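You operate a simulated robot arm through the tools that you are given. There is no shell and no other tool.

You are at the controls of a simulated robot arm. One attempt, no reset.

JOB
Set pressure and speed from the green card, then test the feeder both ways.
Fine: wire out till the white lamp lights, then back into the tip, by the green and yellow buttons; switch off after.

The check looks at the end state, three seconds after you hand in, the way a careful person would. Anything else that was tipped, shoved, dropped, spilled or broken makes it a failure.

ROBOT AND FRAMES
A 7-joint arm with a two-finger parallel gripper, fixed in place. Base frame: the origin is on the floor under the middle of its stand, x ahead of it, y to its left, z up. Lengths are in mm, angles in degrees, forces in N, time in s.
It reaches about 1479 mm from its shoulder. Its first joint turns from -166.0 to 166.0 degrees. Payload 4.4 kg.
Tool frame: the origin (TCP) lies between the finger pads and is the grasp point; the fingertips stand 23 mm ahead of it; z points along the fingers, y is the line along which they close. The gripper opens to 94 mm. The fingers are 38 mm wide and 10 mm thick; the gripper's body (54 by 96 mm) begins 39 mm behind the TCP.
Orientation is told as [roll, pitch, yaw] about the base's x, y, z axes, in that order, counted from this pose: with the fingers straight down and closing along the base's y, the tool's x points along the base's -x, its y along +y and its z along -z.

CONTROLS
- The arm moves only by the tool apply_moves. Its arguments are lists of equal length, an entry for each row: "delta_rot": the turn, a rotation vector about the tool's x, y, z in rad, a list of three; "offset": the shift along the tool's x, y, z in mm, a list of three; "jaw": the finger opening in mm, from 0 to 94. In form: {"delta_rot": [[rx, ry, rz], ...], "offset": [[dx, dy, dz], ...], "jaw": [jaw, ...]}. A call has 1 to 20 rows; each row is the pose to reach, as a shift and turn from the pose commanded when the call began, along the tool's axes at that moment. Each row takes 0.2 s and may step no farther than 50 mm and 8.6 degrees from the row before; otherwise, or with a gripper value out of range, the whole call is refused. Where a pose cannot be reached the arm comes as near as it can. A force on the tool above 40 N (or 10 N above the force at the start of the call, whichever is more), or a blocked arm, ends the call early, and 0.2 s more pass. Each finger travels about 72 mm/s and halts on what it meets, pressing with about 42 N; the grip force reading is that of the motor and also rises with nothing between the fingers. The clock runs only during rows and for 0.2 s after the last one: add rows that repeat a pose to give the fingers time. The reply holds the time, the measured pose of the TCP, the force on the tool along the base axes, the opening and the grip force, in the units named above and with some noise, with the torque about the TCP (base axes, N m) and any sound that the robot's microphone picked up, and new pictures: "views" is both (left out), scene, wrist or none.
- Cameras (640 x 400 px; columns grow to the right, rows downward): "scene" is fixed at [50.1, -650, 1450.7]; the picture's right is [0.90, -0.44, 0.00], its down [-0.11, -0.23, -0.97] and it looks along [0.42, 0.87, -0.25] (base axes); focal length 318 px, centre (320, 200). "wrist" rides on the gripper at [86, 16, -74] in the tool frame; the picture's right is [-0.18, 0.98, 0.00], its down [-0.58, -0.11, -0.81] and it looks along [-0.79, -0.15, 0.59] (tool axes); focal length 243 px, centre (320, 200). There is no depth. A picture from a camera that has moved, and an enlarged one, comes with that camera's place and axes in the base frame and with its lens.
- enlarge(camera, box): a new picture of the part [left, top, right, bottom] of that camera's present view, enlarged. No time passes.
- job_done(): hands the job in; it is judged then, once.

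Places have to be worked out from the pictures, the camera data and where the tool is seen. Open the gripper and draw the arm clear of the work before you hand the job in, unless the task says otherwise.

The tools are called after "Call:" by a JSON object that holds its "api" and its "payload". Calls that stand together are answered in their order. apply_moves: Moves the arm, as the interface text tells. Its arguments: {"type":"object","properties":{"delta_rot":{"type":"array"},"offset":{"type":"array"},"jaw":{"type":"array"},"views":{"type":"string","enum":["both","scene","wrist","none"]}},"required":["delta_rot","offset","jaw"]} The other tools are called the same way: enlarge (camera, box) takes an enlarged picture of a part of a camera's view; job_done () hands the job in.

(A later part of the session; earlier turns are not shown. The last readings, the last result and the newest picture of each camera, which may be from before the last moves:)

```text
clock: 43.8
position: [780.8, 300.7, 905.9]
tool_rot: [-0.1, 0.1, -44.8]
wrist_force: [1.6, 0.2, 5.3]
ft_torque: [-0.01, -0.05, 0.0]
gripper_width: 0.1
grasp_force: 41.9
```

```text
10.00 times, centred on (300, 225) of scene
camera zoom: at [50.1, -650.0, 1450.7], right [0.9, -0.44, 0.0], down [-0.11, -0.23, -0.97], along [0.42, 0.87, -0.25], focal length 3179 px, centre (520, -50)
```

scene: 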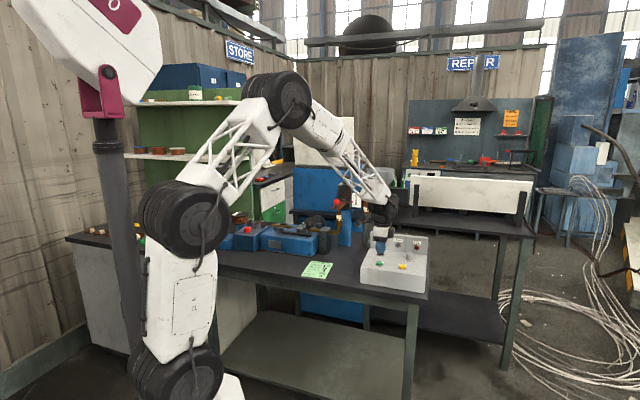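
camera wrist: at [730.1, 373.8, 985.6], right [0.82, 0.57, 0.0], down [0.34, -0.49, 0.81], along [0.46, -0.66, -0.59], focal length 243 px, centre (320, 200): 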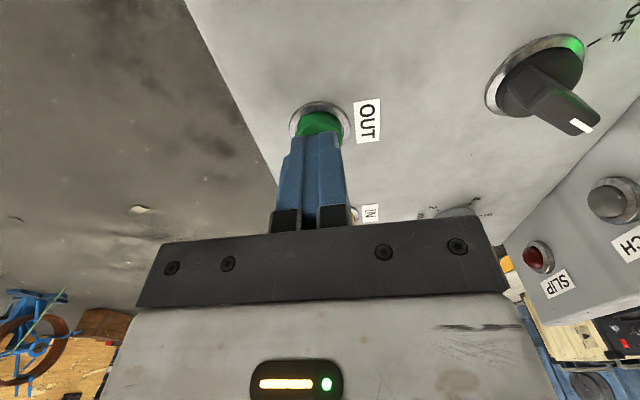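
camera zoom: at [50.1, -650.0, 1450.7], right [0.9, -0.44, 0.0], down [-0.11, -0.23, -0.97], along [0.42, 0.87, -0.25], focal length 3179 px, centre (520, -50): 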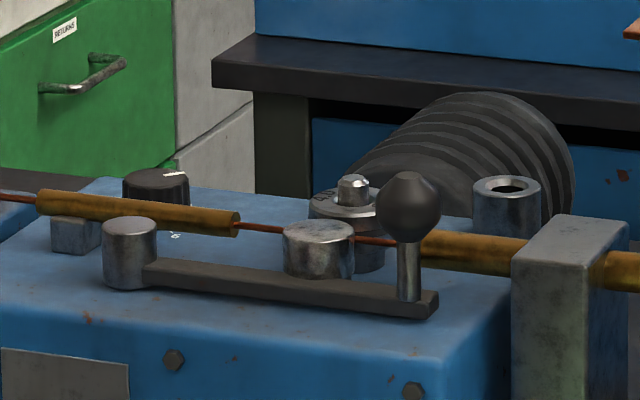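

Call:
{"api": "enlarge", "payload": {"camera": "scene", "box": [295, 218, 315, 233]}}

Call:
{"api": "apply_moves", "payload": {"delta_rot": [[0, 0, 0], [0, 0, 0]], "offset": [[0, 0, 0], [0, 0, 0]], "jaw": [0, 0], "views": "none"}}

Call:
{"api": "enlarge", "payload": {"camera": "scene", "box": [295, 218, 315, 233]}}

Call:
{"api": "enlarge", "payload": {"camera": "scene", "box": [365, 225, 430, 275]}}

```text
16.00 times, centred on (305, 226) of scene
camera zoom: at [50.1, -650.0, 1450.7], right [0.9, -0.44, 0.0], down [-0.11, -0.23, -0.97], along [0.42, 0.87, -0.25], focal length 5086 px, centre (560, -208)
```

zoom: 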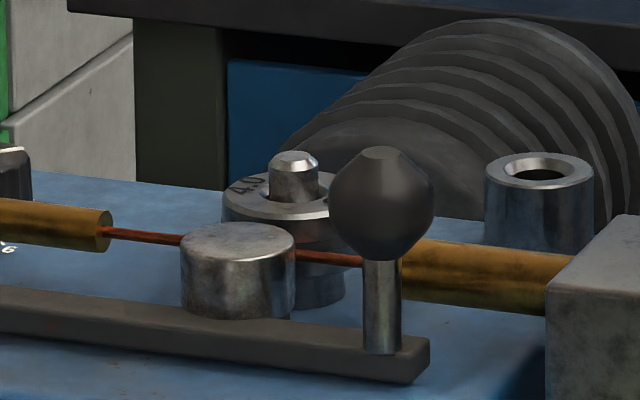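

```text
clock: 44.4
position: [779.0, 302.3, 904.0]
tool_rot: [-0.1, 0.2, -44.8]
wrist_force: [2.0, 1.1, 5.2]
ft_torque: [0.04, -0.02, -0.01]
gripper_width: 0.3
grasp_force: 42.3
```

```text
16.00 times, centred on (305, 226) of scene
camera zoom: at [50.1, -650.0, 1450.7], right [0.9, -0.44, 0.0], down [-0.11, -0.23, -0.97], along [0.42, 0.87, -0.25], focal length 5086 px, centre (560, -208)
```

zoom: 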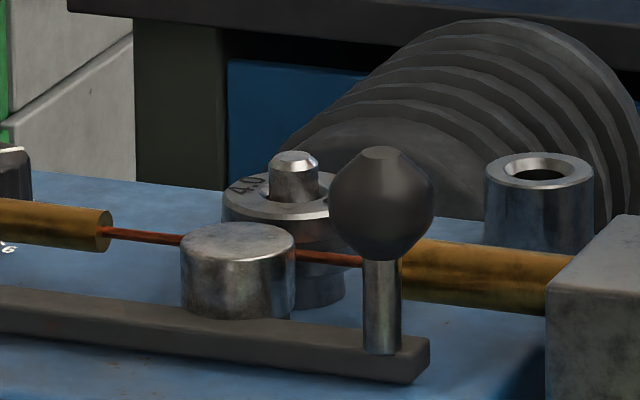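

```text
8.00 times, centred on (398, 250) of scene
camera zoom: at [50.1, -650.0, 1450.7], right [0.9, -0.44, 0.0], down [-0.11, -0.23, -0.97], along [0.42, 0.87, -0.25], focal length 2543 px, centre (-300, -200)
```

zoom: 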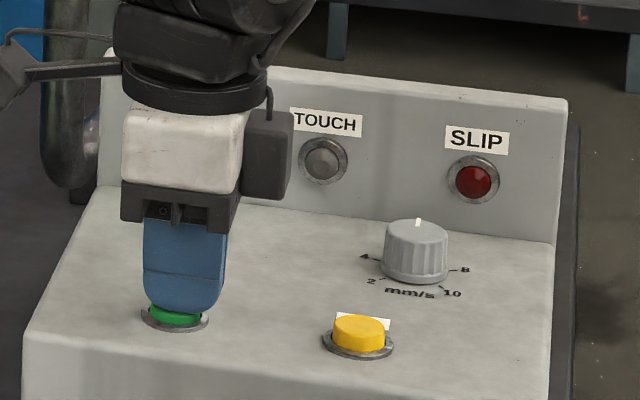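

The lamp is not lit yet after about 1.7 s. I'll keep holding in short steps and compare a tight view of the drive roll for motion.

Call:
{"api": "enlarge", "payload": {"camera": "scene", "box": [299, 219, 311, 229]}}

Call:
{"api": "apply_moves", "payload": {"delta_rot": [[0, 0, 0], [0, 0, 0]], "offset": [[0, 0, 0], [0, 0, 0]], "jaw": [0, 0], "views": "none"}}

Call:
{"api": "enlarge", "payload": {"camera": "scene", "box": [299, 219, 311, 229]}}

Call:
{"api": "enlarge", "payload": {"camera": "scene", "box": [365, 225, 430, 275]}}

```text
16.00 times, centred on (305, 224) of scene
camera zoom: at [50.1, -650.0, 1450.7], right [0.9, -0.44, 0.0], down [-0.11, -0.23, -0.97], along [0.42, 0.87, -0.25], focal length 5086 px, centre (560, -184)
```

zoom: 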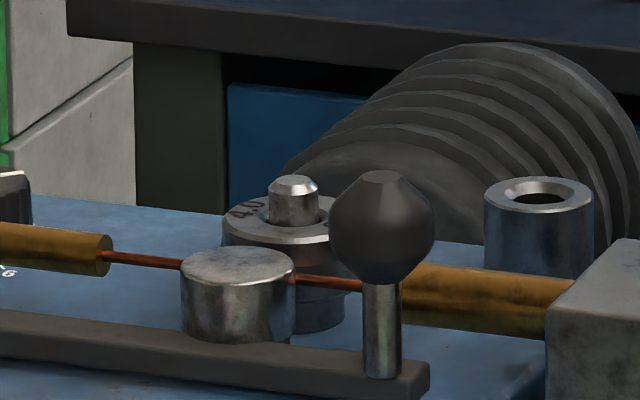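

```text
clock: 45.0
position: [780.6, 302.2, 905.0]
tool_rot: [-0.2, 0.0, -44.9]
wrist_force: [1.0, 1.2, 6.4]
ft_torque: [0.07, 0.0, -0.02]
gripper_width: 0.0
grasp_force: 41.7
```

```text
16.00 times, centred on (305, 224) of scene
camera zoom: at [50.1, -650.0, 1450.7], right [0.9, -0.44, 0.0], down [-0.11, -0.23, -0.97], along [0.42, 0.87, -0.25], focal length 5086 px, centre (560, -184)
```

zoom: 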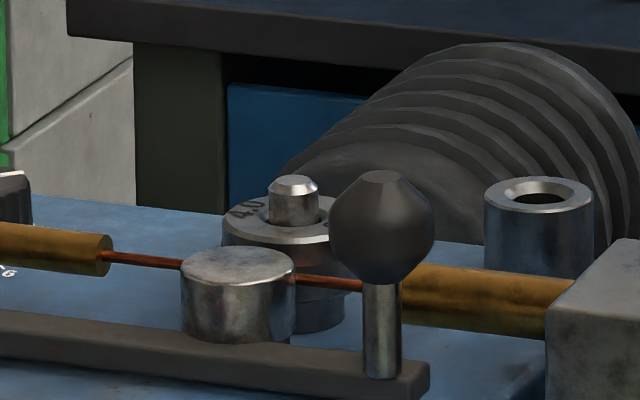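

```text
8.00 times, centred on (398, 250) of scene
camera zoom: at [50.1, -650.0, 1450.7], right [0.9, -0.44, 0.0], down [-0.11, -0.23, -0.97], along [0.42, 0.87, -0.25], focal length 2543 px, centre (-300, -200)
```

zoom: 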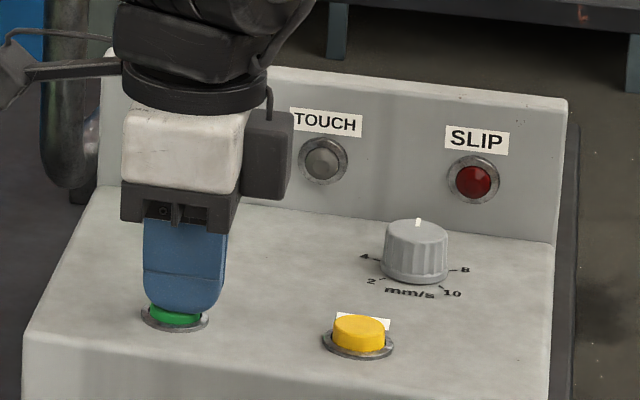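

The roll shows no motion, so the contact may need a deeper press. I'll push 1.5 mm further and check.

Call:
{"api": "apply_moves", "payload": {"delta_rot": [[0, 0, 0], [0, 0, 0]], "offset": [[0, 0, 0.8], [0, 0, 1.5]], "jaw": [0, 0], "views": "none"}}

Call:
{"api": "enlarge", "payload": {"camera": "scene", "box": [299, 219, 311, 229]}}

Call:
{"api": "enlarge", "payload": {"camera": "scene", "box": [365, 225, 430, 275]}}

Call:
{"api": "enlarge", "payload": {"camera": "scene", "box": [225, 205, 265, 235]}}

```text
clock: 45.6
position: [778.7, 301.9, 904.1]
tool_rot: [0.1, 0.1, -44.9]
wrist_force: [1.3, -4.9, 10.0]
ft_torque: [-0.11, -0.01, 0.0]
gripper_width: 0.2
grasp_force: 41.8
```

```text
16.00 times, centred on (305, 224) of scene
camera zoom: at [50.1, -650.0, 1450.7], right [0.9, -0.44, 0.0], down [-0.11, -0.23, -0.97], along [0.42, 0.87, -0.25], focal length 5086 px, centre (560, -184)
```

zoom: 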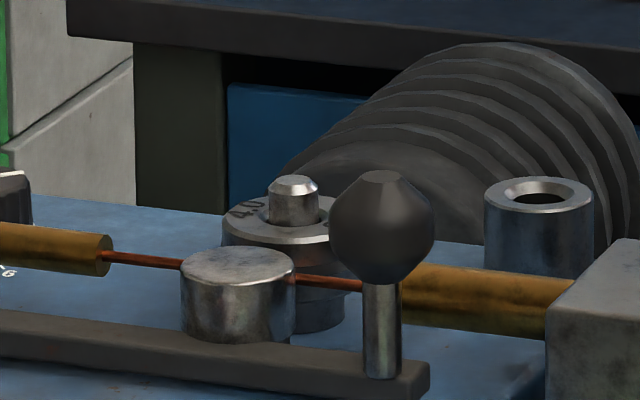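

```text
8.00 times, centred on (398, 250) of scene
camera zoom: at [50.1, -650.0, 1450.7], right [0.9, -0.44, 0.0], down [-0.11, -0.23, -0.97], along [0.42, 0.87, -0.25], focal length 2543 px, centre (-300, -200)
```

zoom: 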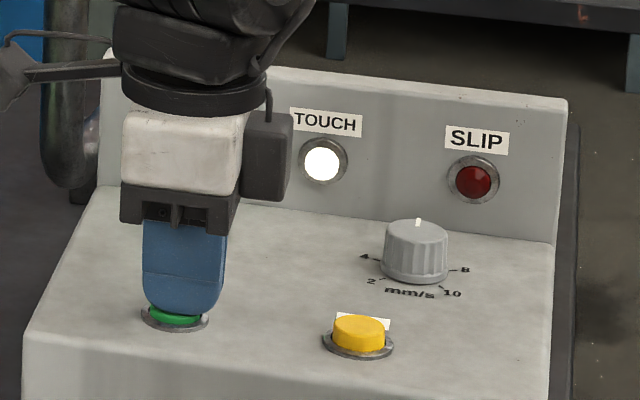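

```text
13.33 times, centred on (245, 220) of scene
camera zoom: at [50.1, -650.0, 1450.7], right [0.9, -0.44, 0.0], down [-0.11, -0.23, -0.97], along [0.42, 0.87, -0.25], focal length 4238 px, centre (1320, -67)
```

zoom: 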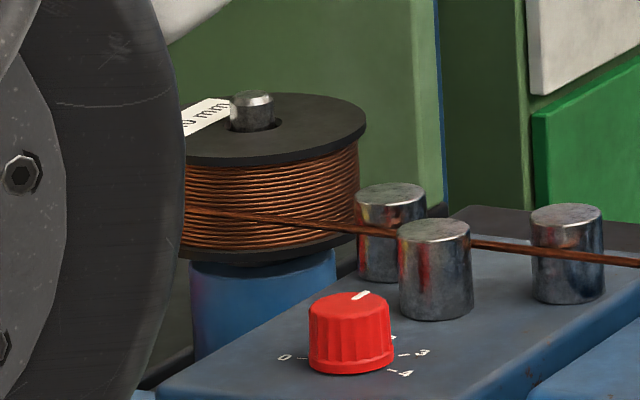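

The white TOUCH lamp is lit at t≈45.5 s, about 2.8 s after the click. I'll release the green button immediately.

Call:
{"api": "apply_moves", "payload": {"delta_rot": [[0, 0, 0], [0, 0, 0]], "offset": [[0, 0, -20], [0, 0, -45]], "jaw": [0, 0], "views": "both"}}

Call:
{"api": "enlarge", "payload": {"camera": "scene", "box": [365, 225, 430, 275]}}

Call:
{"api": "enlarge", "payload": {"camera": "scene", "box": [332, 196, 352, 211]}}

```text
clock: 46.2
position: [779.6, 302.2, 948.1]
tool_rot: [-0.2, 0.2, -44.8]
wrist_force: [-0.5, -0.5, -0.9]
ft_torque: [0.0, -0.03, 0.05]
gripper_width: 0.1
grasp_force: 42.0
camera wrist: at [730.3, 373.7, 1022.6], right [0.82, 0.57, 0.0], down [0.34, -0.49, 0.81], along [0.46, -0.66, -0.59], focal length 243 px, centre (320, 200)
```

scene: 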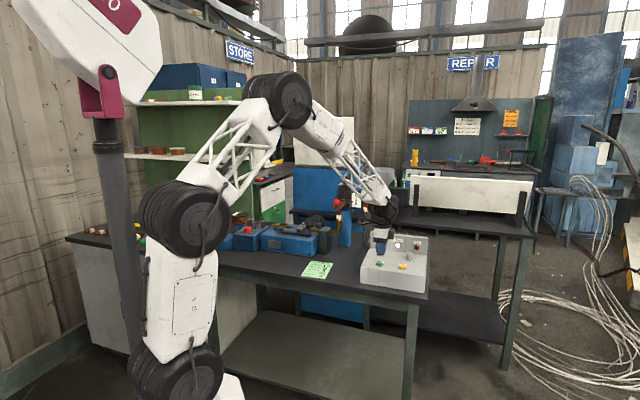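
wrist: 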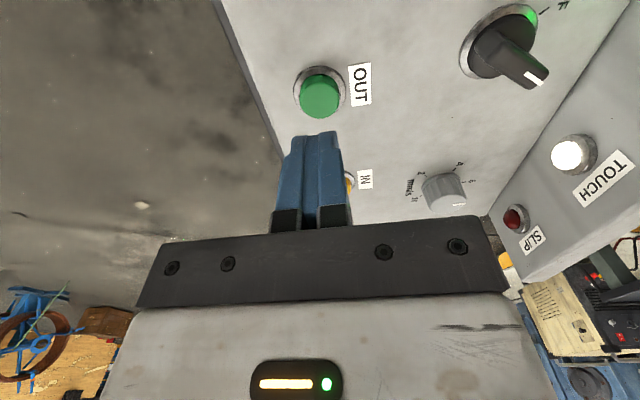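

```text
8.00 times, centred on (398, 250) of scene
camera zoom: at [50.1, -650.0, 1450.7], right [0.9, -0.44, 0.0], down [-0.11, -0.23, -0.97], along [0.42, 0.87, -0.25], focal length 2543 px, centre (-300, -200)
```

zoom: 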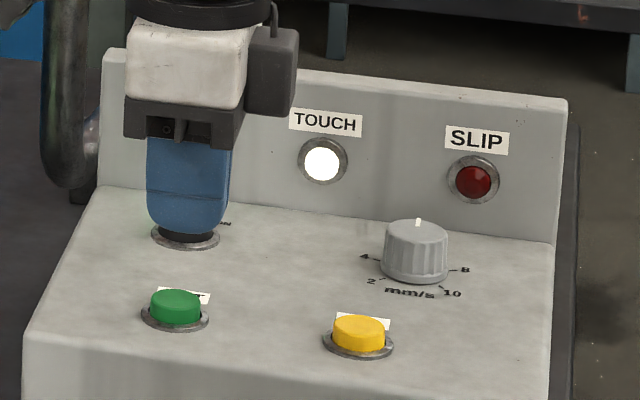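

```text
16.00 times, centred on (342, 204) of scene
camera zoom: at [50.1, -650.0, 1450.7], right [0.9, -0.44, 0.0], down [-0.11, -0.23, -0.97], along [0.42, 0.87, -0.25], focal length 5086 px, centre (-32, 144)
```

zoom: 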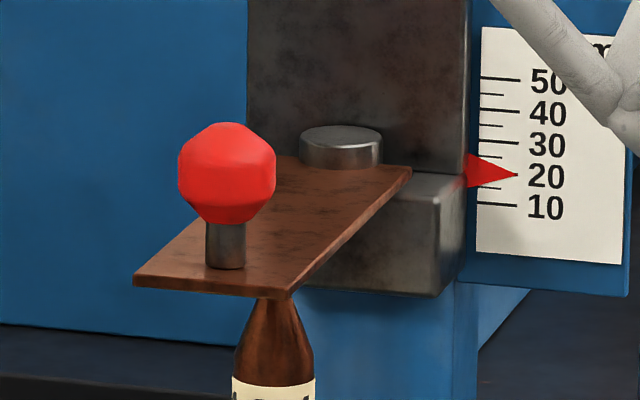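

TOUCH is lit with the wire on the plate, and the green button is released. I'll move 90 mm along the box row to hover over the yellow IN button and check alignment.

Call:
{"api": "apply_moves", "payload": {"delta_rot": [[0, 0, 0], [0, 0, 0], [0, 0, 0], [0, 0, 0]], "offset": [[-30, 0, 0], [-60, 0, 0], [-90, 0, 0], [-90, 0, 0]], "jaw": [0, 0, 0, 0], "views": "both"}}

Call:
{"api": "enlarge", "payload": {"camera": "wrist", "box": [240, 50, 400, 170]}}

Call:
{"api": "enlarge", "payload": {"camera": "scene", "box": [365, 225, 430, 275]}}

```text
clock: 47.2
position: [847.5, 239.5, 946.4]
tool_rot: [-0.1, 0.1, -44.7]
wrist_force: [0.0, -0.5, 0.2]
ft_torque: [0.01, 0.03, 0.0]
gripper_width: 0.0
grasp_force: 42.2
camera wrist: at [796.4, 311.0, 1021.7], right [0.82, 0.57, 0.0], down [0.34, -0.49, 0.81], along [0.46, -0.66, -0.59], focal length 243 px, centre (320, 200)
```

scene: 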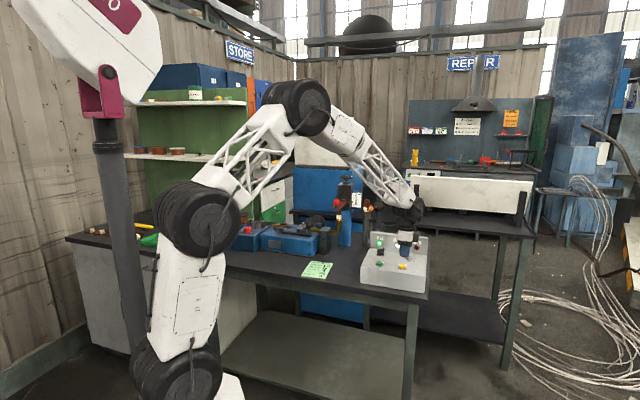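
wrist: 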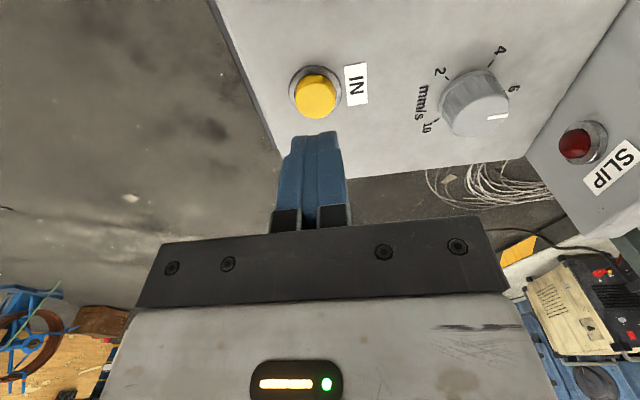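

```text
3.33 times, centred on (320, 110) of wrist
camera zoom: at [796.4, 311.0, 1021.7], right [0.82, 0.57, 0.0], down [0.34, -0.49, 0.81], along [0.46, -0.66, -0.59], focal length 809 px, centre (320, 500)
```

zoom: 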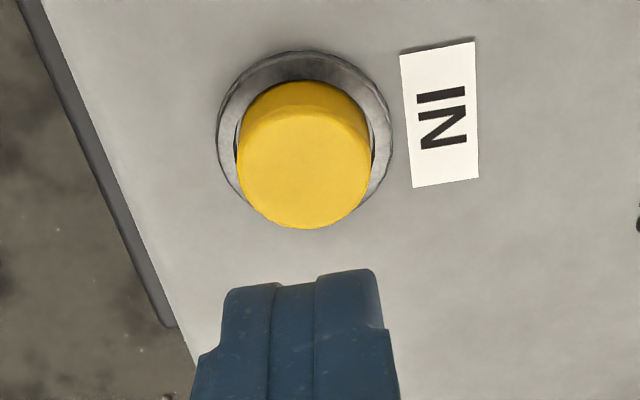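

```text
8.00 times, centred on (398, 250) of scene
camera zoom: at [50.1, -650.0, 1450.7], right [0.9, -0.44, 0.0], down [-0.11, -0.23, -0.97], along [0.42, 0.87, -0.25], focal length 2543 px, centre (-300, -200)
```

zoom: 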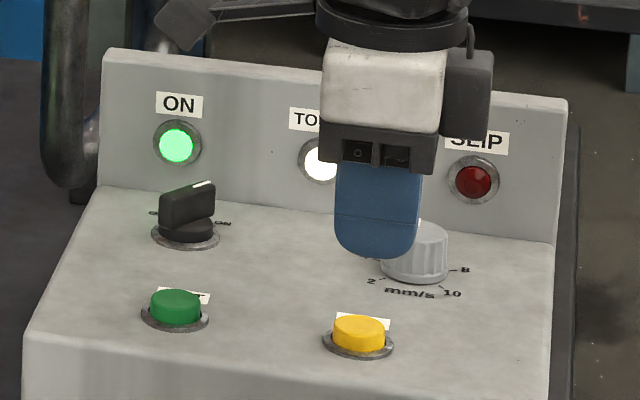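

The yellow cap is about 3 mm off sideways and about 1 mm in x. I'll correct and lower to just above it.

Call:
{"api": "apply_moves", "payload": {"delta_rot": [[0, 0, 0], [0, 0, 0], [0, 0, 0], [0, 0, 0]], "offset": [[1.2, -3.1, 12], [1.2, -3.1, 25], [1.2, -3.1, 37], [1.2, -3.1, 37]], "jaw": [0, 0, 0, 0], "views": "wrist"}}

Call:
{"api": "enlarge", "payload": {"camera": "wrist", "box": [240, 80, 400, 200]}}

Call:
{"api": "enlarge", "payload": {"camera": "scene", "box": [365, 225, 430, 275]}}

```text
clock: 48.2
position: [841.5, 237.0, 912.0]
tool_rot: [-0.1, 0.1, -44.8]
wrist_force: [0.7, -0.7, -0.6]
ft_torque: [-0.01, -0.02, 0.01]
gripper_width: 0.3
grasp_force: 41.4
camera wrist: at [791.7, 308.5, 986.4], right [0.82, 0.57, 0.0], down [0.34, -0.49, 0.81], along [0.46, -0.66, -0.59], focal length 243 px, centre (320, 200)
```

wrist: 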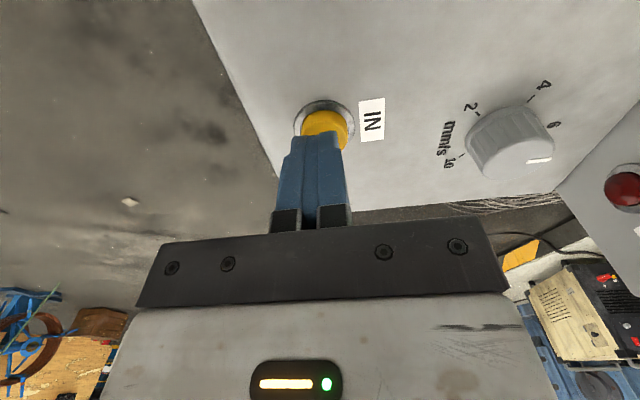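

```text
3.33 times, centred on (320, 140) of wrist
camera zoom: at [791.7, 308.5, 986.4], right [0.82, 0.57, 0.0], down [0.34, -0.49, 0.81], along [0.46, -0.66, -0.59], focal length 809 px, centre (320, 400)
```

zoom: 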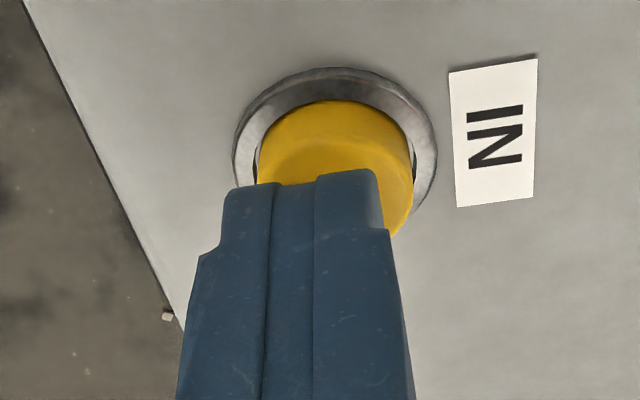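

```text
8.00 times, centred on (398, 250) of scene
camera zoom: at [50.1, -650.0, 1450.7], right [0.9, -0.44, 0.0], down [-0.11, -0.23, -0.97], along [0.42, 0.87, -0.25], focal length 2543 px, centre (-300, -200)
```

zoom: 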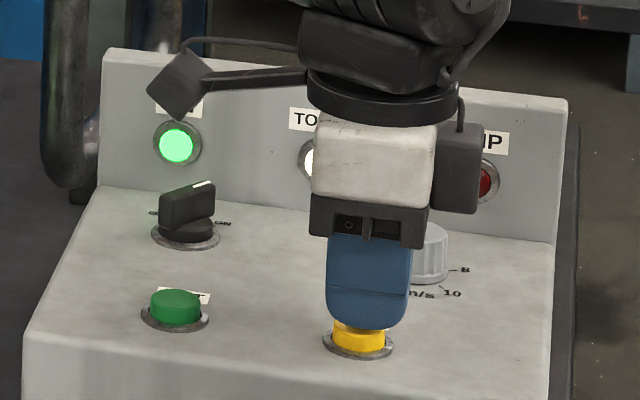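

The finger is about 2.5 mm to one side of the yellow cap. I'll shift it over and press with a short hold, checking that a click is heard and TOUCH goes out.

Call:
{"api": "apply_moves", "payload": {"delta_rot": [[0, 0, 0], [0, 0, 0], [0, 0, 0], [0, 0, 0], [0, 0, 0]], "offset": [[0, 2.5, 0], [0, 2.5, 0], [0, 2.5, 3], [0, 2.5, 6.5], [0, 2.5, 6.5]], "jaw": [0, 0, 0, 0, 0], "views": "none"}}

Call:
{"api": "enlarge", "payload": {"camera": "scene", "box": [365, 225, 430, 275]}}

Call:
{"api": "enlarge", "payload": {"camera": "wrist", "box": [240, 80, 400, 200]}}

```text
clock: 49.4
position: [843.8, 239.1, 906.2]
tool_rot: [0.0, 0.1, -44.8]
wrist_force: [1.0, -1.2, 4.5]
ft_torque: [0.0, -0.03, 0.01]
gripper_width: 0.0
grasp_force: 41.7
heard: click
```

```text
8.00 times, centred on (398, 250) of scene
camera zoom: at [50.1, -650.0, 1450.7], right [0.9, -0.44, 0.0], down [-0.11, -0.23, -0.97], along [0.42, 0.87, -0.25], focal length 2543 px, centre (-300, -200)
```

zoom: 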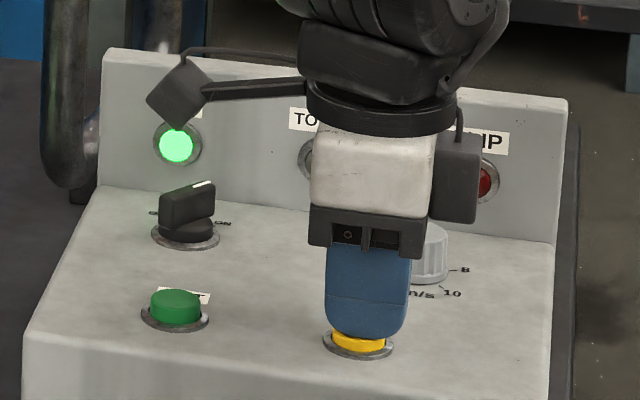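

```text
3.33 times, centred on (320, 140) of wrist
camera zoom: at [793.5, 310.8, 980.0], right [0.82, 0.57, 0.0], down [0.34, -0.49, 0.81], along [0.46, -0.66, -0.59], focal length 809 px, centre (320, 400)
```

zoom: 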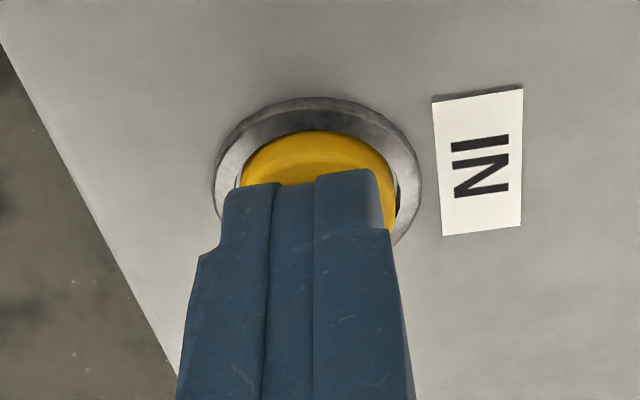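

IN is working: there was a click and TOUCH went dark. I'll hold about 2.4 s more (about 17 mm total), release and then inspect the tip.

Call:
{"api": "apply_moves", "payload": {"delta_rot": [[0, 0, 0], [0, 0, 0], [0, 0, 0], [0, 0, 0], [0, 0, 0], [0, 0, 0], [0, 0, 0], [0, 0, 0], [0, 0, 0], [0, 0, 0], [0, 0, 0], [0, 0, 0], [0, 0, 0], [0, 0, 0]], "offset": [[0, 0, 0], [0, 0, 0], [0, 0, 0], [0, 0, 0], [0, 0, 0], [0, 0, 0], [0, 0, 0], [0, 0, 0], [0, 0, 0], [0, 0, 0], [0, 0, 0], [0, 0, 0], [0, 0, -20], [0, 0, -44]], "jaw": [0, 0, 0, 0, 0, 0, 0, 0, 0, 0, 0, 0, 0, 0], "views": "scene"}}

Call:
{"api": "enlarge", "payload": {"camera": "scene", "box": [365, 225, 430, 275]}}

Call:
{"api": "enlarge", "payload": {"camera": "scene", "box": [332, 196, 352, 211]}}

```text
clock: 52.4
position: [843.3, 237.6, 950.3]
tool_rot: [-0.2, 0.0, -44.7]
wrist_force: [0.6, -0.1, 0.1]
ft_torque: [0.01, 0.01, -0.02]
gripper_width: 0.0
grasp_force: 42.2
```

scene: 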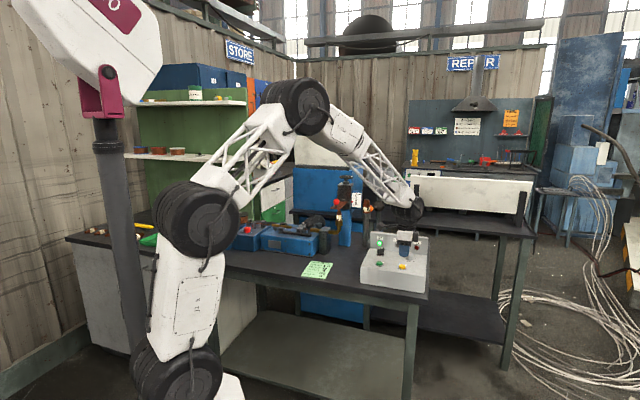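

```text
8.00 times, centred on (398, 250) of scene
camera zoom: at [50.1, -650.0, 1450.7], right [0.9, -0.44, 0.0], down [-0.11, -0.23, -0.97], along [0.42, 0.87, -0.25], focal length 2543 px, centre (-300, -200)
```

zoom: 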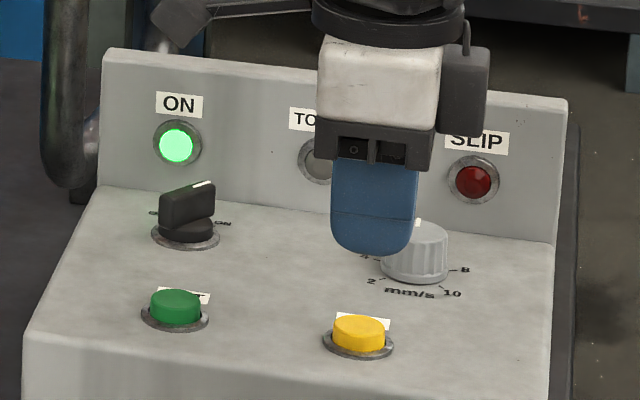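

```text
16.00 times, centred on (342, 204) of scene
camera zoom: at [50.1, -650.0, 1450.7], right [0.9, -0.44, 0.0], down [-0.11, -0.23, -0.97], along [0.42, 0.87, -0.25], focal length 5086 px, centre (-32, 144)
```

zoom: 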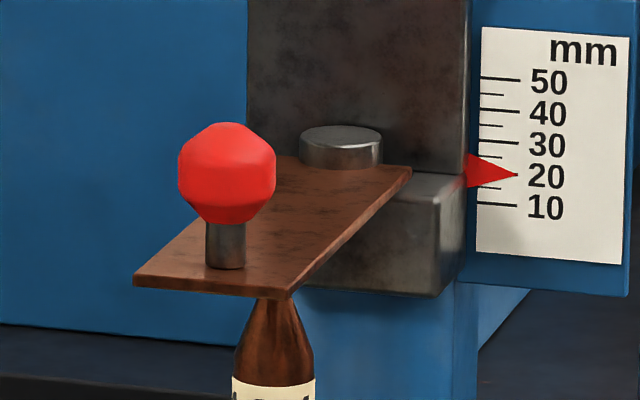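

TOUCH is off. To see whether wire still protrudes I need a low view between the tip and plate, so I'll raise the arm and swing it to the near side of the tip for a tilted look.

Call:
{"api": "apply_moves", "payload": {"delta_rot": [[0, 0, 0], [0, 0, 0], [0, 0, -0.131], [0, 0, -0.262], [0, 0, -0.393], [0, 0, -0.524], [0, 0, -0.654], [0, 0, -0.785], [0, 0, -0.916], [0, 0, -1.047], [0, 0, -1.178], [0, 0, -1.309], [0, 0, -1.44], [0, 0, -1.571], [0, 0, -1.571]], "offset": [[0, 0, -40], [0, 0, -80], [18, 6, -110], [36, 12, -140], [54, 18, -150], [72, 23, -150], [90, 29, -150], [108, 35, -150], [126, 41, -150], [144, 47, -150], [162, 53, -150], [180, 58, -150], [198, 64, -150], [215.6, 70, -150], [215.6, 70, -150]], "jaw": [0, 0, 0, 0, 0, 0, 0, 0, 0, 0, 0, 0, 0, 0, 0], "views": "both"}}

```text
clock: 55.6
position: [739.7, 439.2, 1099.8]
tool_rot: [0.0, 0.1, 45.2]
wrist_force: [0.4, -0.2, -0.6]
ft_torque: [-0.03, -0.01, 0.0]
gripper_width: 0.0
grasp_force: 42.3
camera wrist: at [667.8, 388.7, 1174.8], right [-0.57, 0.82, 0.0], down [0.49, 0.34, 0.81], along [0.66, 0.46, -0.59], focal length 243 px, centre (320, 200)
```

scene: 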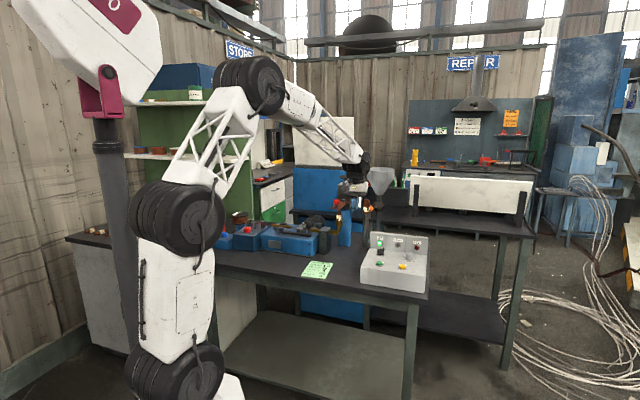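
wrist: 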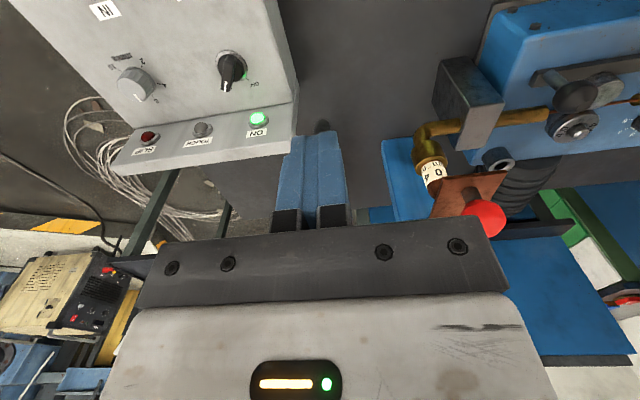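

The tip and plate are on the right side of the view. I'll tilt the tool 30° so the wrist camera looks nearly level and lower it in front of the tip, staying about 70 mm clear of the plate.

Call:
{"api": "apply_moves", "payload": {"delta_rot": [[0, -0.09, 0], [0, -0.18, 0], [0, -0.27, 0], [0, -0.36, 0], [0, -0.45, 0], [0, -0.5236, 0], [0, -0.5236, 0]], "offset": [[-8, 1.6, 11], [-16, 3.3, 22], [-25, 4.9, 32], [-33, 6.5, 43], [-41, 8.1, 54], [-49, 9.8, 65], [-49, 9.8, 65]], "jaw": [0, 0, 0, 0, 0, 0, 0], "views": "both"}}

```text
clock: 57.2
position: [767.0, 480.2, 1035.6]
tool_rot: [0.1, -30.0, 45.2]
wrist_force: [0.7, -0.2, -0.1]
ft_torque: [-0.04, 0.02, 0.02]
gripper_width: 0.0
grasp_force: 41.9
camera wrist: at [676.4, 413.4, 1055.8], right [-0.58, 0.81, 0.09], down [0.15, -0.01, 0.99], along [0.8, 0.59, -0.12], focal length 243 px, centre (320, 200)
```

scene: 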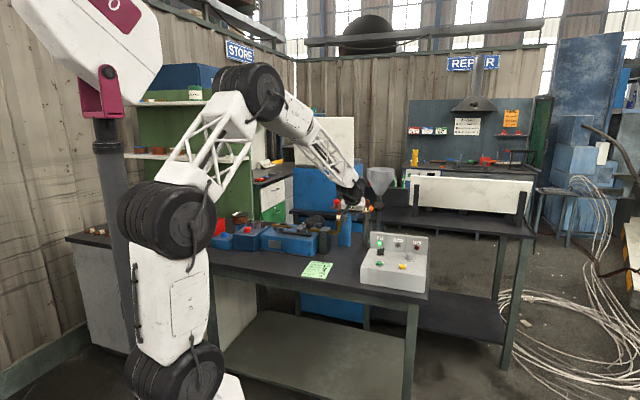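
wrist: 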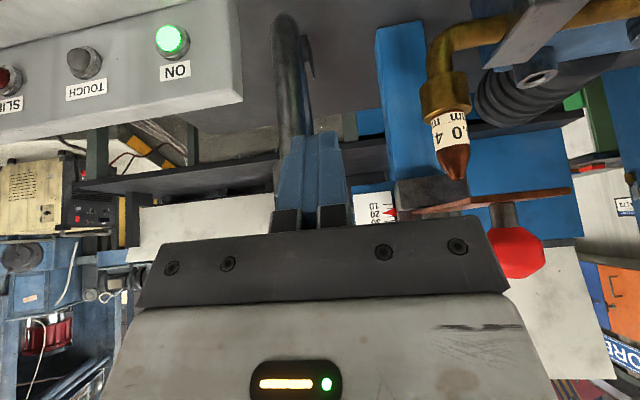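

Now the tip and the gap to the plate are in clear view. I'll zoom in on the tip.

Call:
{"api": "enlarge", "payload": {"camera": "wrist", "box": [420, 140, 500, 220]}}

Call:
{"api": "enlarge", "payload": {"camera": "wrist", "box": [440, 160, 480, 200]}}

```text
5.00 times, centred on (460, 180) of wrist
camera zoom: at [676.4, 413.4, 1055.8], right [-0.58, 0.81, 0.09], down [0.15, -0.01, 0.99], along [0.8, 0.59, -0.12], focal length 1213 px, centre (-380, 300)
```

zoom: 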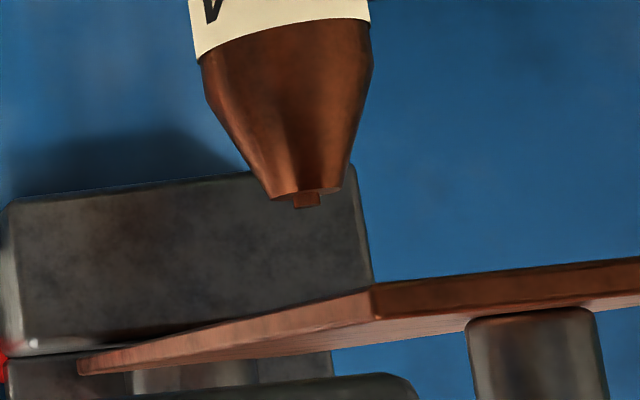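

```text
10.00 times, centred on (460, 180) of wrist
camera zoom: at [676.4, 413.4, 1055.8], right [-0.58, 0.81, 0.09], down [0.15, -0.01, 0.99], along [0.8, 0.59, -0.12], focal length 2426 px, centre (-1080, 400)
```

zoom: 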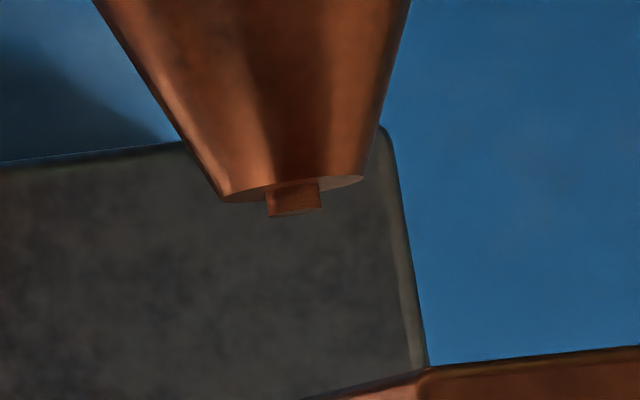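

The wire still sticks out about half its diameter, so about 2 mm. That matches a 20 mm gap and 6 mm/s, and another 0.9 s of IN should put it about 3 mm inside the tip. I'll back away along the same path first.

Call:
{"api": "apply_moves", "payload": {"delta_rot": [[0, 0.09, 0], [0, 0.18, 0], [0, 0.27, 0], [0, 0.36, 0], [0, 0.45, 0], [0, 0.5236, 0], [0, 0.5236, 0]], "offset": [[1.7, -1.6, -13.5], [3.4, -3.3, -27], [5.1, -4.9, -40.5], [6.9, -6.5, -54], [8.6, -8.2, -67.5], [10.3, -9.8, -80.8], [10.3, -9.8, -80.8]], "jaw": [0, 0, 0, 0, 0, 0, 0], "views": "none"}}

```text
clock: 58.8
position: [739.2, 440.2, 1099.6]
tool_rot: [0.0, 0.1, 45.3]
wrist_force: [-0.5, 0.1, -0.5]
ft_torque: [0.01, -0.01, 0.0]
gripper_width: 0.1
grasp_force: 42.3
```

Back at the safe pose. I'll move over the yellow button again, this time at yaw 45, and check alignment.

Call:
{"api": "apply_moves", "payload": {"delta_rot": [[0, 0, 0], [0, 0, 0], [0, 0, 0], [0, 0, 0], [0, 0, 0], [0, 0, 0], [0, 0, 0], [0, 0, 0], [0, 0, 0], [0, 0, 0], [0, 0, 0]], "offset": [[11.5, -36, 8], [23, -72, 16], [34.5, -108, 24], [46, -144, 32], [57.5, -180, 40], [68.9, -216.3, 50], [68.9, -216.3, 85], [68.9, -216.3, 120], [68.9, -216.3, 150], [68.9, -216.3, 150], [68.9, -216.3, 150]], "jaw": [0, 0, 0, 0, 0, 0, 0, 0, 0, 0, 0], "views": "both"}}

Call:
{"api": "enlarge", "payload": {"camera": "wrist", "box": [240, 50, 400, 170]}}

Call:
{"api": "enlarge", "payload": {"camera": "wrist", "box": [400, 80, 560, 180]}}

```text
clock: 61.2
position: [844.0, 238.3, 950.2]
tool_rot: [0.1, 0.1, 45.2]
wrist_force: [0.1, -0.2, -0.9]
ft_torque: [0.02, -0.01, 0.02]
gripper_width: 0.0
grasp_force: 41.9
camera wrist: at [772.0, 187.5, 1023.8], right [-0.57, 0.82, 0.0], down [0.49, 0.34, 0.81], along [0.66, 0.46, -0.59], focal length 243 px, centre (320, 200)
```

scene: 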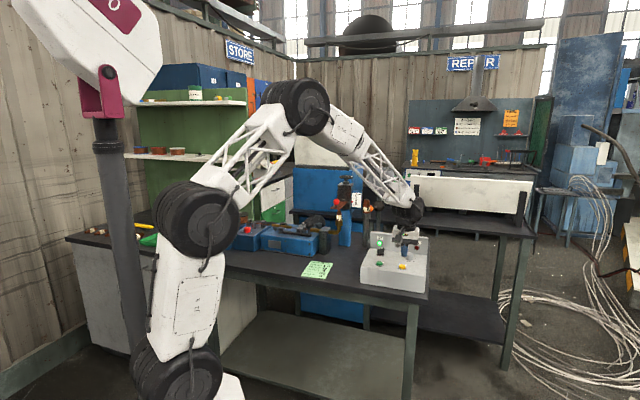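
wrist: 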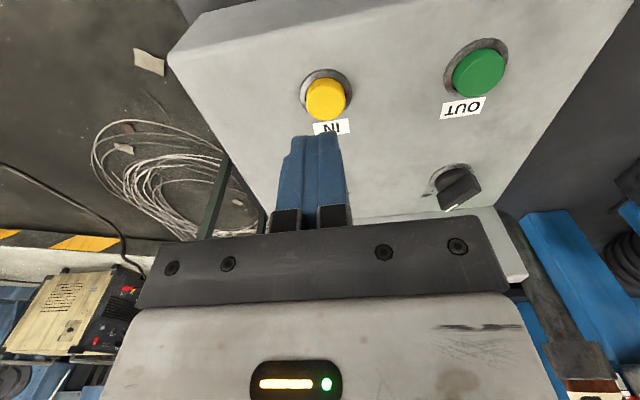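

```text
3.33 times, centred on (320, 110) of wrist
camera zoom: at [772.0, 187.5, 1023.8], right [-0.57, 0.82, 0.0], down [0.49, 0.34, 0.81], along [0.66, 0.46, -0.59], focal length 809 px, centre (320, 500)
```

zoom: 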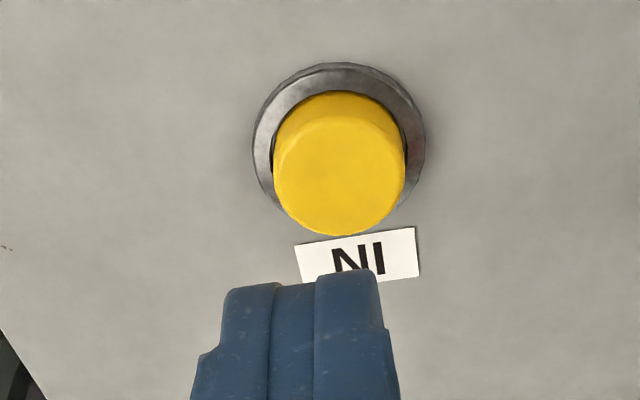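

```text
4.00 times, centred on (480, 130) of wrist
camera zoom: at [772.0, 187.5, 1023.8], right [-0.57, 0.82, 0.0], down [0.49, 0.34, 0.81], along [0.66, 0.46, -0.59], focal length 970 px, centre (-320, 480)
```

zoom: 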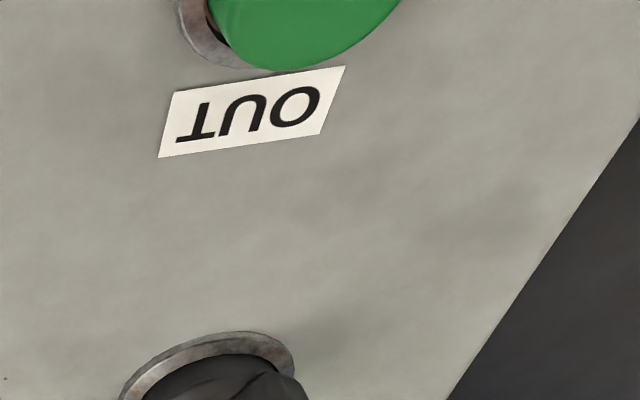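

The yellow cap is 3.5 mm to one side, so I'll correct and lower to just above it.

Call:
{"api": "apply_moves", "payload": {"delta_rot": [[0, 0, 0], [0, 0, 0], [0, 0, 0], [0, 0, 0], [0, 0, 0]], "offset": [[0, 3.5, 12], [0, 3.5, 24], [0, 3.5, 34], [0, 3.5, 38.5], [0, 3.5, 38.5]], "jaw": [0, 0, 0, 0, 0], "views": "wrist"}}

Call:
{"api": "enlarge", "payload": {"camera": "scene", "box": [365, 225, 430, 275]}}

Call:
{"api": "enlarge", "payload": {"camera": "wrist", "box": [240, 80, 400, 200]}}

```text
clock: 62.4
position: [840.4, 239.9, 910.6]
tool_rot: [0.1, 0.0, 45.2]
wrist_force: [-0.8, 0.0, -0.3]
ft_torque: [-0.03, -0.04, -0.01]
gripper_width: 0.0
grasp_force: 41.8
camera wrist: at [768.5, 190.5, 984.8], right [-0.57, 0.82, 0.0], down [0.49, 0.34, 0.81], along [0.66, 0.46, -0.59], focal length 243 px, centre (320, 200)
```

wrist: 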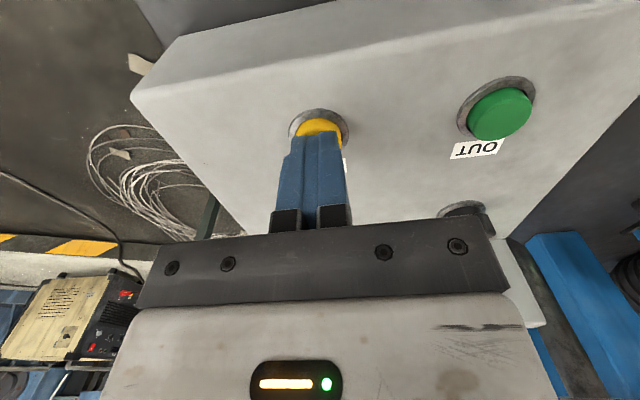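

```text
8.00 times, centred on (398, 250) of scene
camera zoom: at [50.1, -650.0, 1450.7], right [0.9, -0.44, 0.0], down [-0.11, -0.23, -0.97], along [0.42, 0.87, -0.25], focal length 2543 px, centre (-300, -200)
```

zoom: 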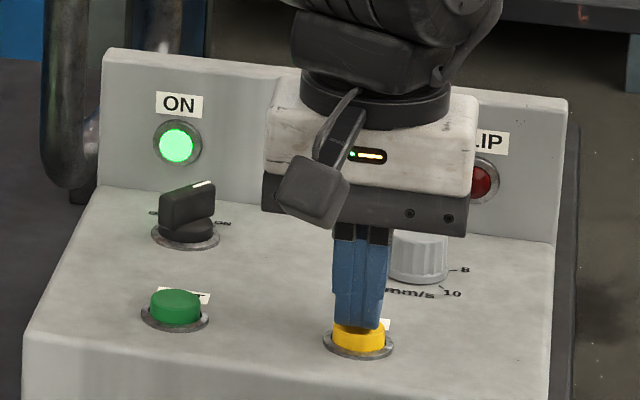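

```text
3.33 times, centred on (320, 140) of wrist
camera zoom: at [768.5, 190.5, 984.8], right [-0.57, 0.82, 0.0], down [0.49, 0.34, 0.81], along [0.66, 0.46, -0.59], focal length 809 px, centre (320, 400)
```

zoom: 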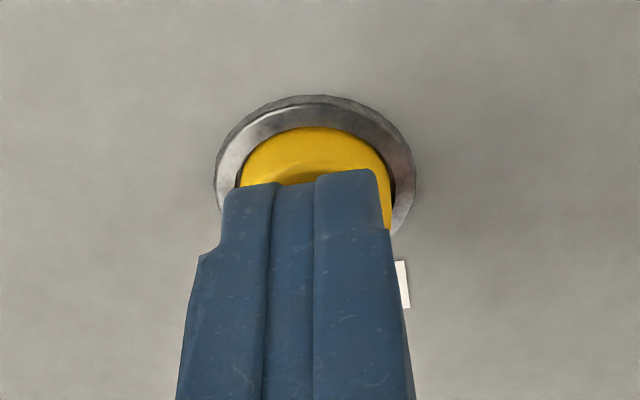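

Aligned and not touching yet. I'll press for about 0.9 s and release.

Call:
{"api": "apply_moves", "payload": {"delta_rot": [[0, 0, 0], [0, 0, 0], [0, 0, 0], [0, 0, 0], [0, 0, 0], [0, 0, 0], [0, 0, 0], [0, 0, 0]], "offset": [[0, 0, 3], [0, 0, 6.5], [0, 0, 6.5], [0, 0, 6.5], [0, 0, 6.5], [0, 0, 6.5], [0, 0, -14], [0, 0, -38]], "jaw": [0, 0, 0, 0, 0, 0, 0, 0], "views": "scene"}}

```text
clock: 64.2
position: [841.2, 241.1, 947.7]
tool_rot: [0.1, 0.2, 45.2]
wrist_force: [0.3, 0.2, -1.0]
ft_torque: [-0.02, 0.01, -0.02]
gripper_width: 0.0
grasp_force: 42.1
heard: click
```

scene: 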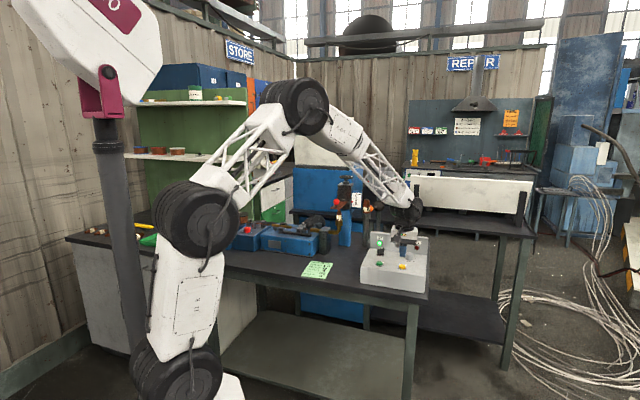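

Click heard and the button is released. I'll return to the viewing pose and check the wire end before switching off.

Call:
{"api": "apply_moves", "payload": {"delta_rot": [[0, 0, 0], [0, 0, 0], [0, 0, 0], [0, 0, 0], [0, 0, 0], [0, 0, 0], [0, 0, 0], [0, 0, 0], [0, 0, 0], [0, 0, 0]], "offset": [[0, 0, -40], [0, 0, -80], [0, 0, -112], [-11.5, 36, -120], [-23, 72, -130], [-34.5, 108, -140], [-46, 144, -152], [-57.5, 180, -152], [-68.3, 211.8, -152], [-68.3, 211.8, -152]], "jaw": [0, 0, 0, 0, 0, 0, 0, 0, 0, 0], "views": "none"}}

Call:
{"api": "apply_moves", "payload": {"delta_rot": [[0, -0.09, 0], [0, -0.18, 0], [0, -0.27, 0], [0, -0.36, 0], [0, -0.45, 0], [0, -0.5236, 0], [0, -0.5236, 0]], "offset": [[-8, 1.6, 11], [-16, 3.3, 22], [-25, 4.9, 32], [-33, 6.5, 43], [-41, 8.1, 54], [-49, 9.8, 65], [-49, 9.8, 65]], "jaw": [0, 0, 0, 0, 0, 0, 0], "views": "both"}}

Call:
{"api": "enlarge", "payload": {"camera": "wrist", "box": [440, 160, 480, 200]}}

Call:
{"api": "enlarge", "payload": {"camera": "wrist", "box": [0, 0, 260, 160]}}

```text
clock: 66.4
position: [738.4, 441.5, 1100.3]
tool_rot: [0.1, 0.1, 45.3]
wrist_force: [0.1, 1.0, -0.2]
ft_torque: [-0.02, -0.03, -0.02]
gripper_width: 0.0
grasp_force: 41.6
```

```text
clock: 68.0
position: [766.8, 480.6, 1034.0]
tool_rot: [0.1, -30.0, 45.1]
wrist_force: [-0.5, 1.2, 0.4]
ft_torque: [0.0, 0.0, 0.02]
gripper_width: 0.0
grasp_force: 41.9
camera wrist: at [676.5, 412.2, 1056.8], right [-0.58, 0.81, 0.09], down [0.15, -0.01, 0.99], along [0.8, 0.59, -0.12], focal length 243 px, centre (320, 200)
```

scene: 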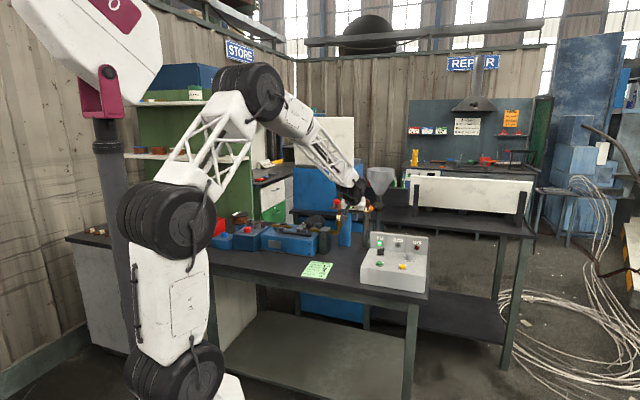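
wrist: 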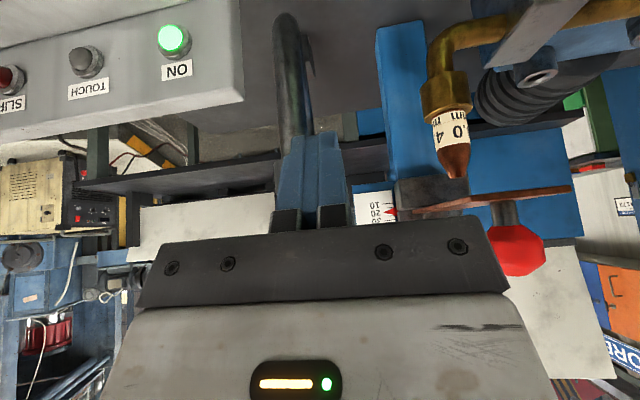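

```text
10.00 times, centred on (460, 180) of wrist
camera zoom: at [676.5, 412.2, 1056.8], right [-0.58, 0.81, 0.09], down [0.15, -0.01, 0.99], along [0.8, 0.59, -0.12], focal length 2426 px, centre (-1080, 400)
```

zoom: 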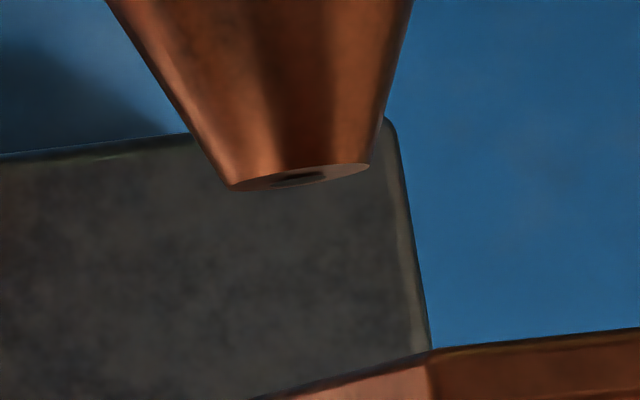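

```text
2.46 times, centred on (130, 80) of wrist
camera zoom: at [676.5, 412.2, 1056.8], right [-0.58, 0.81, 0.09], down [0.15, -0.01, 0.99], along [0.8, 0.59, -0.12], focal length 597 px, centre (788, 495)
```

zoom: 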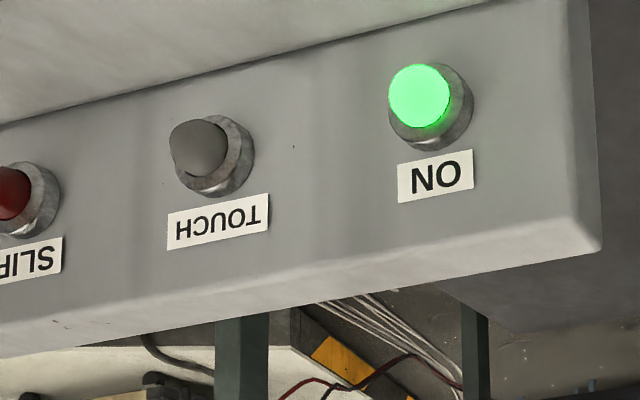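

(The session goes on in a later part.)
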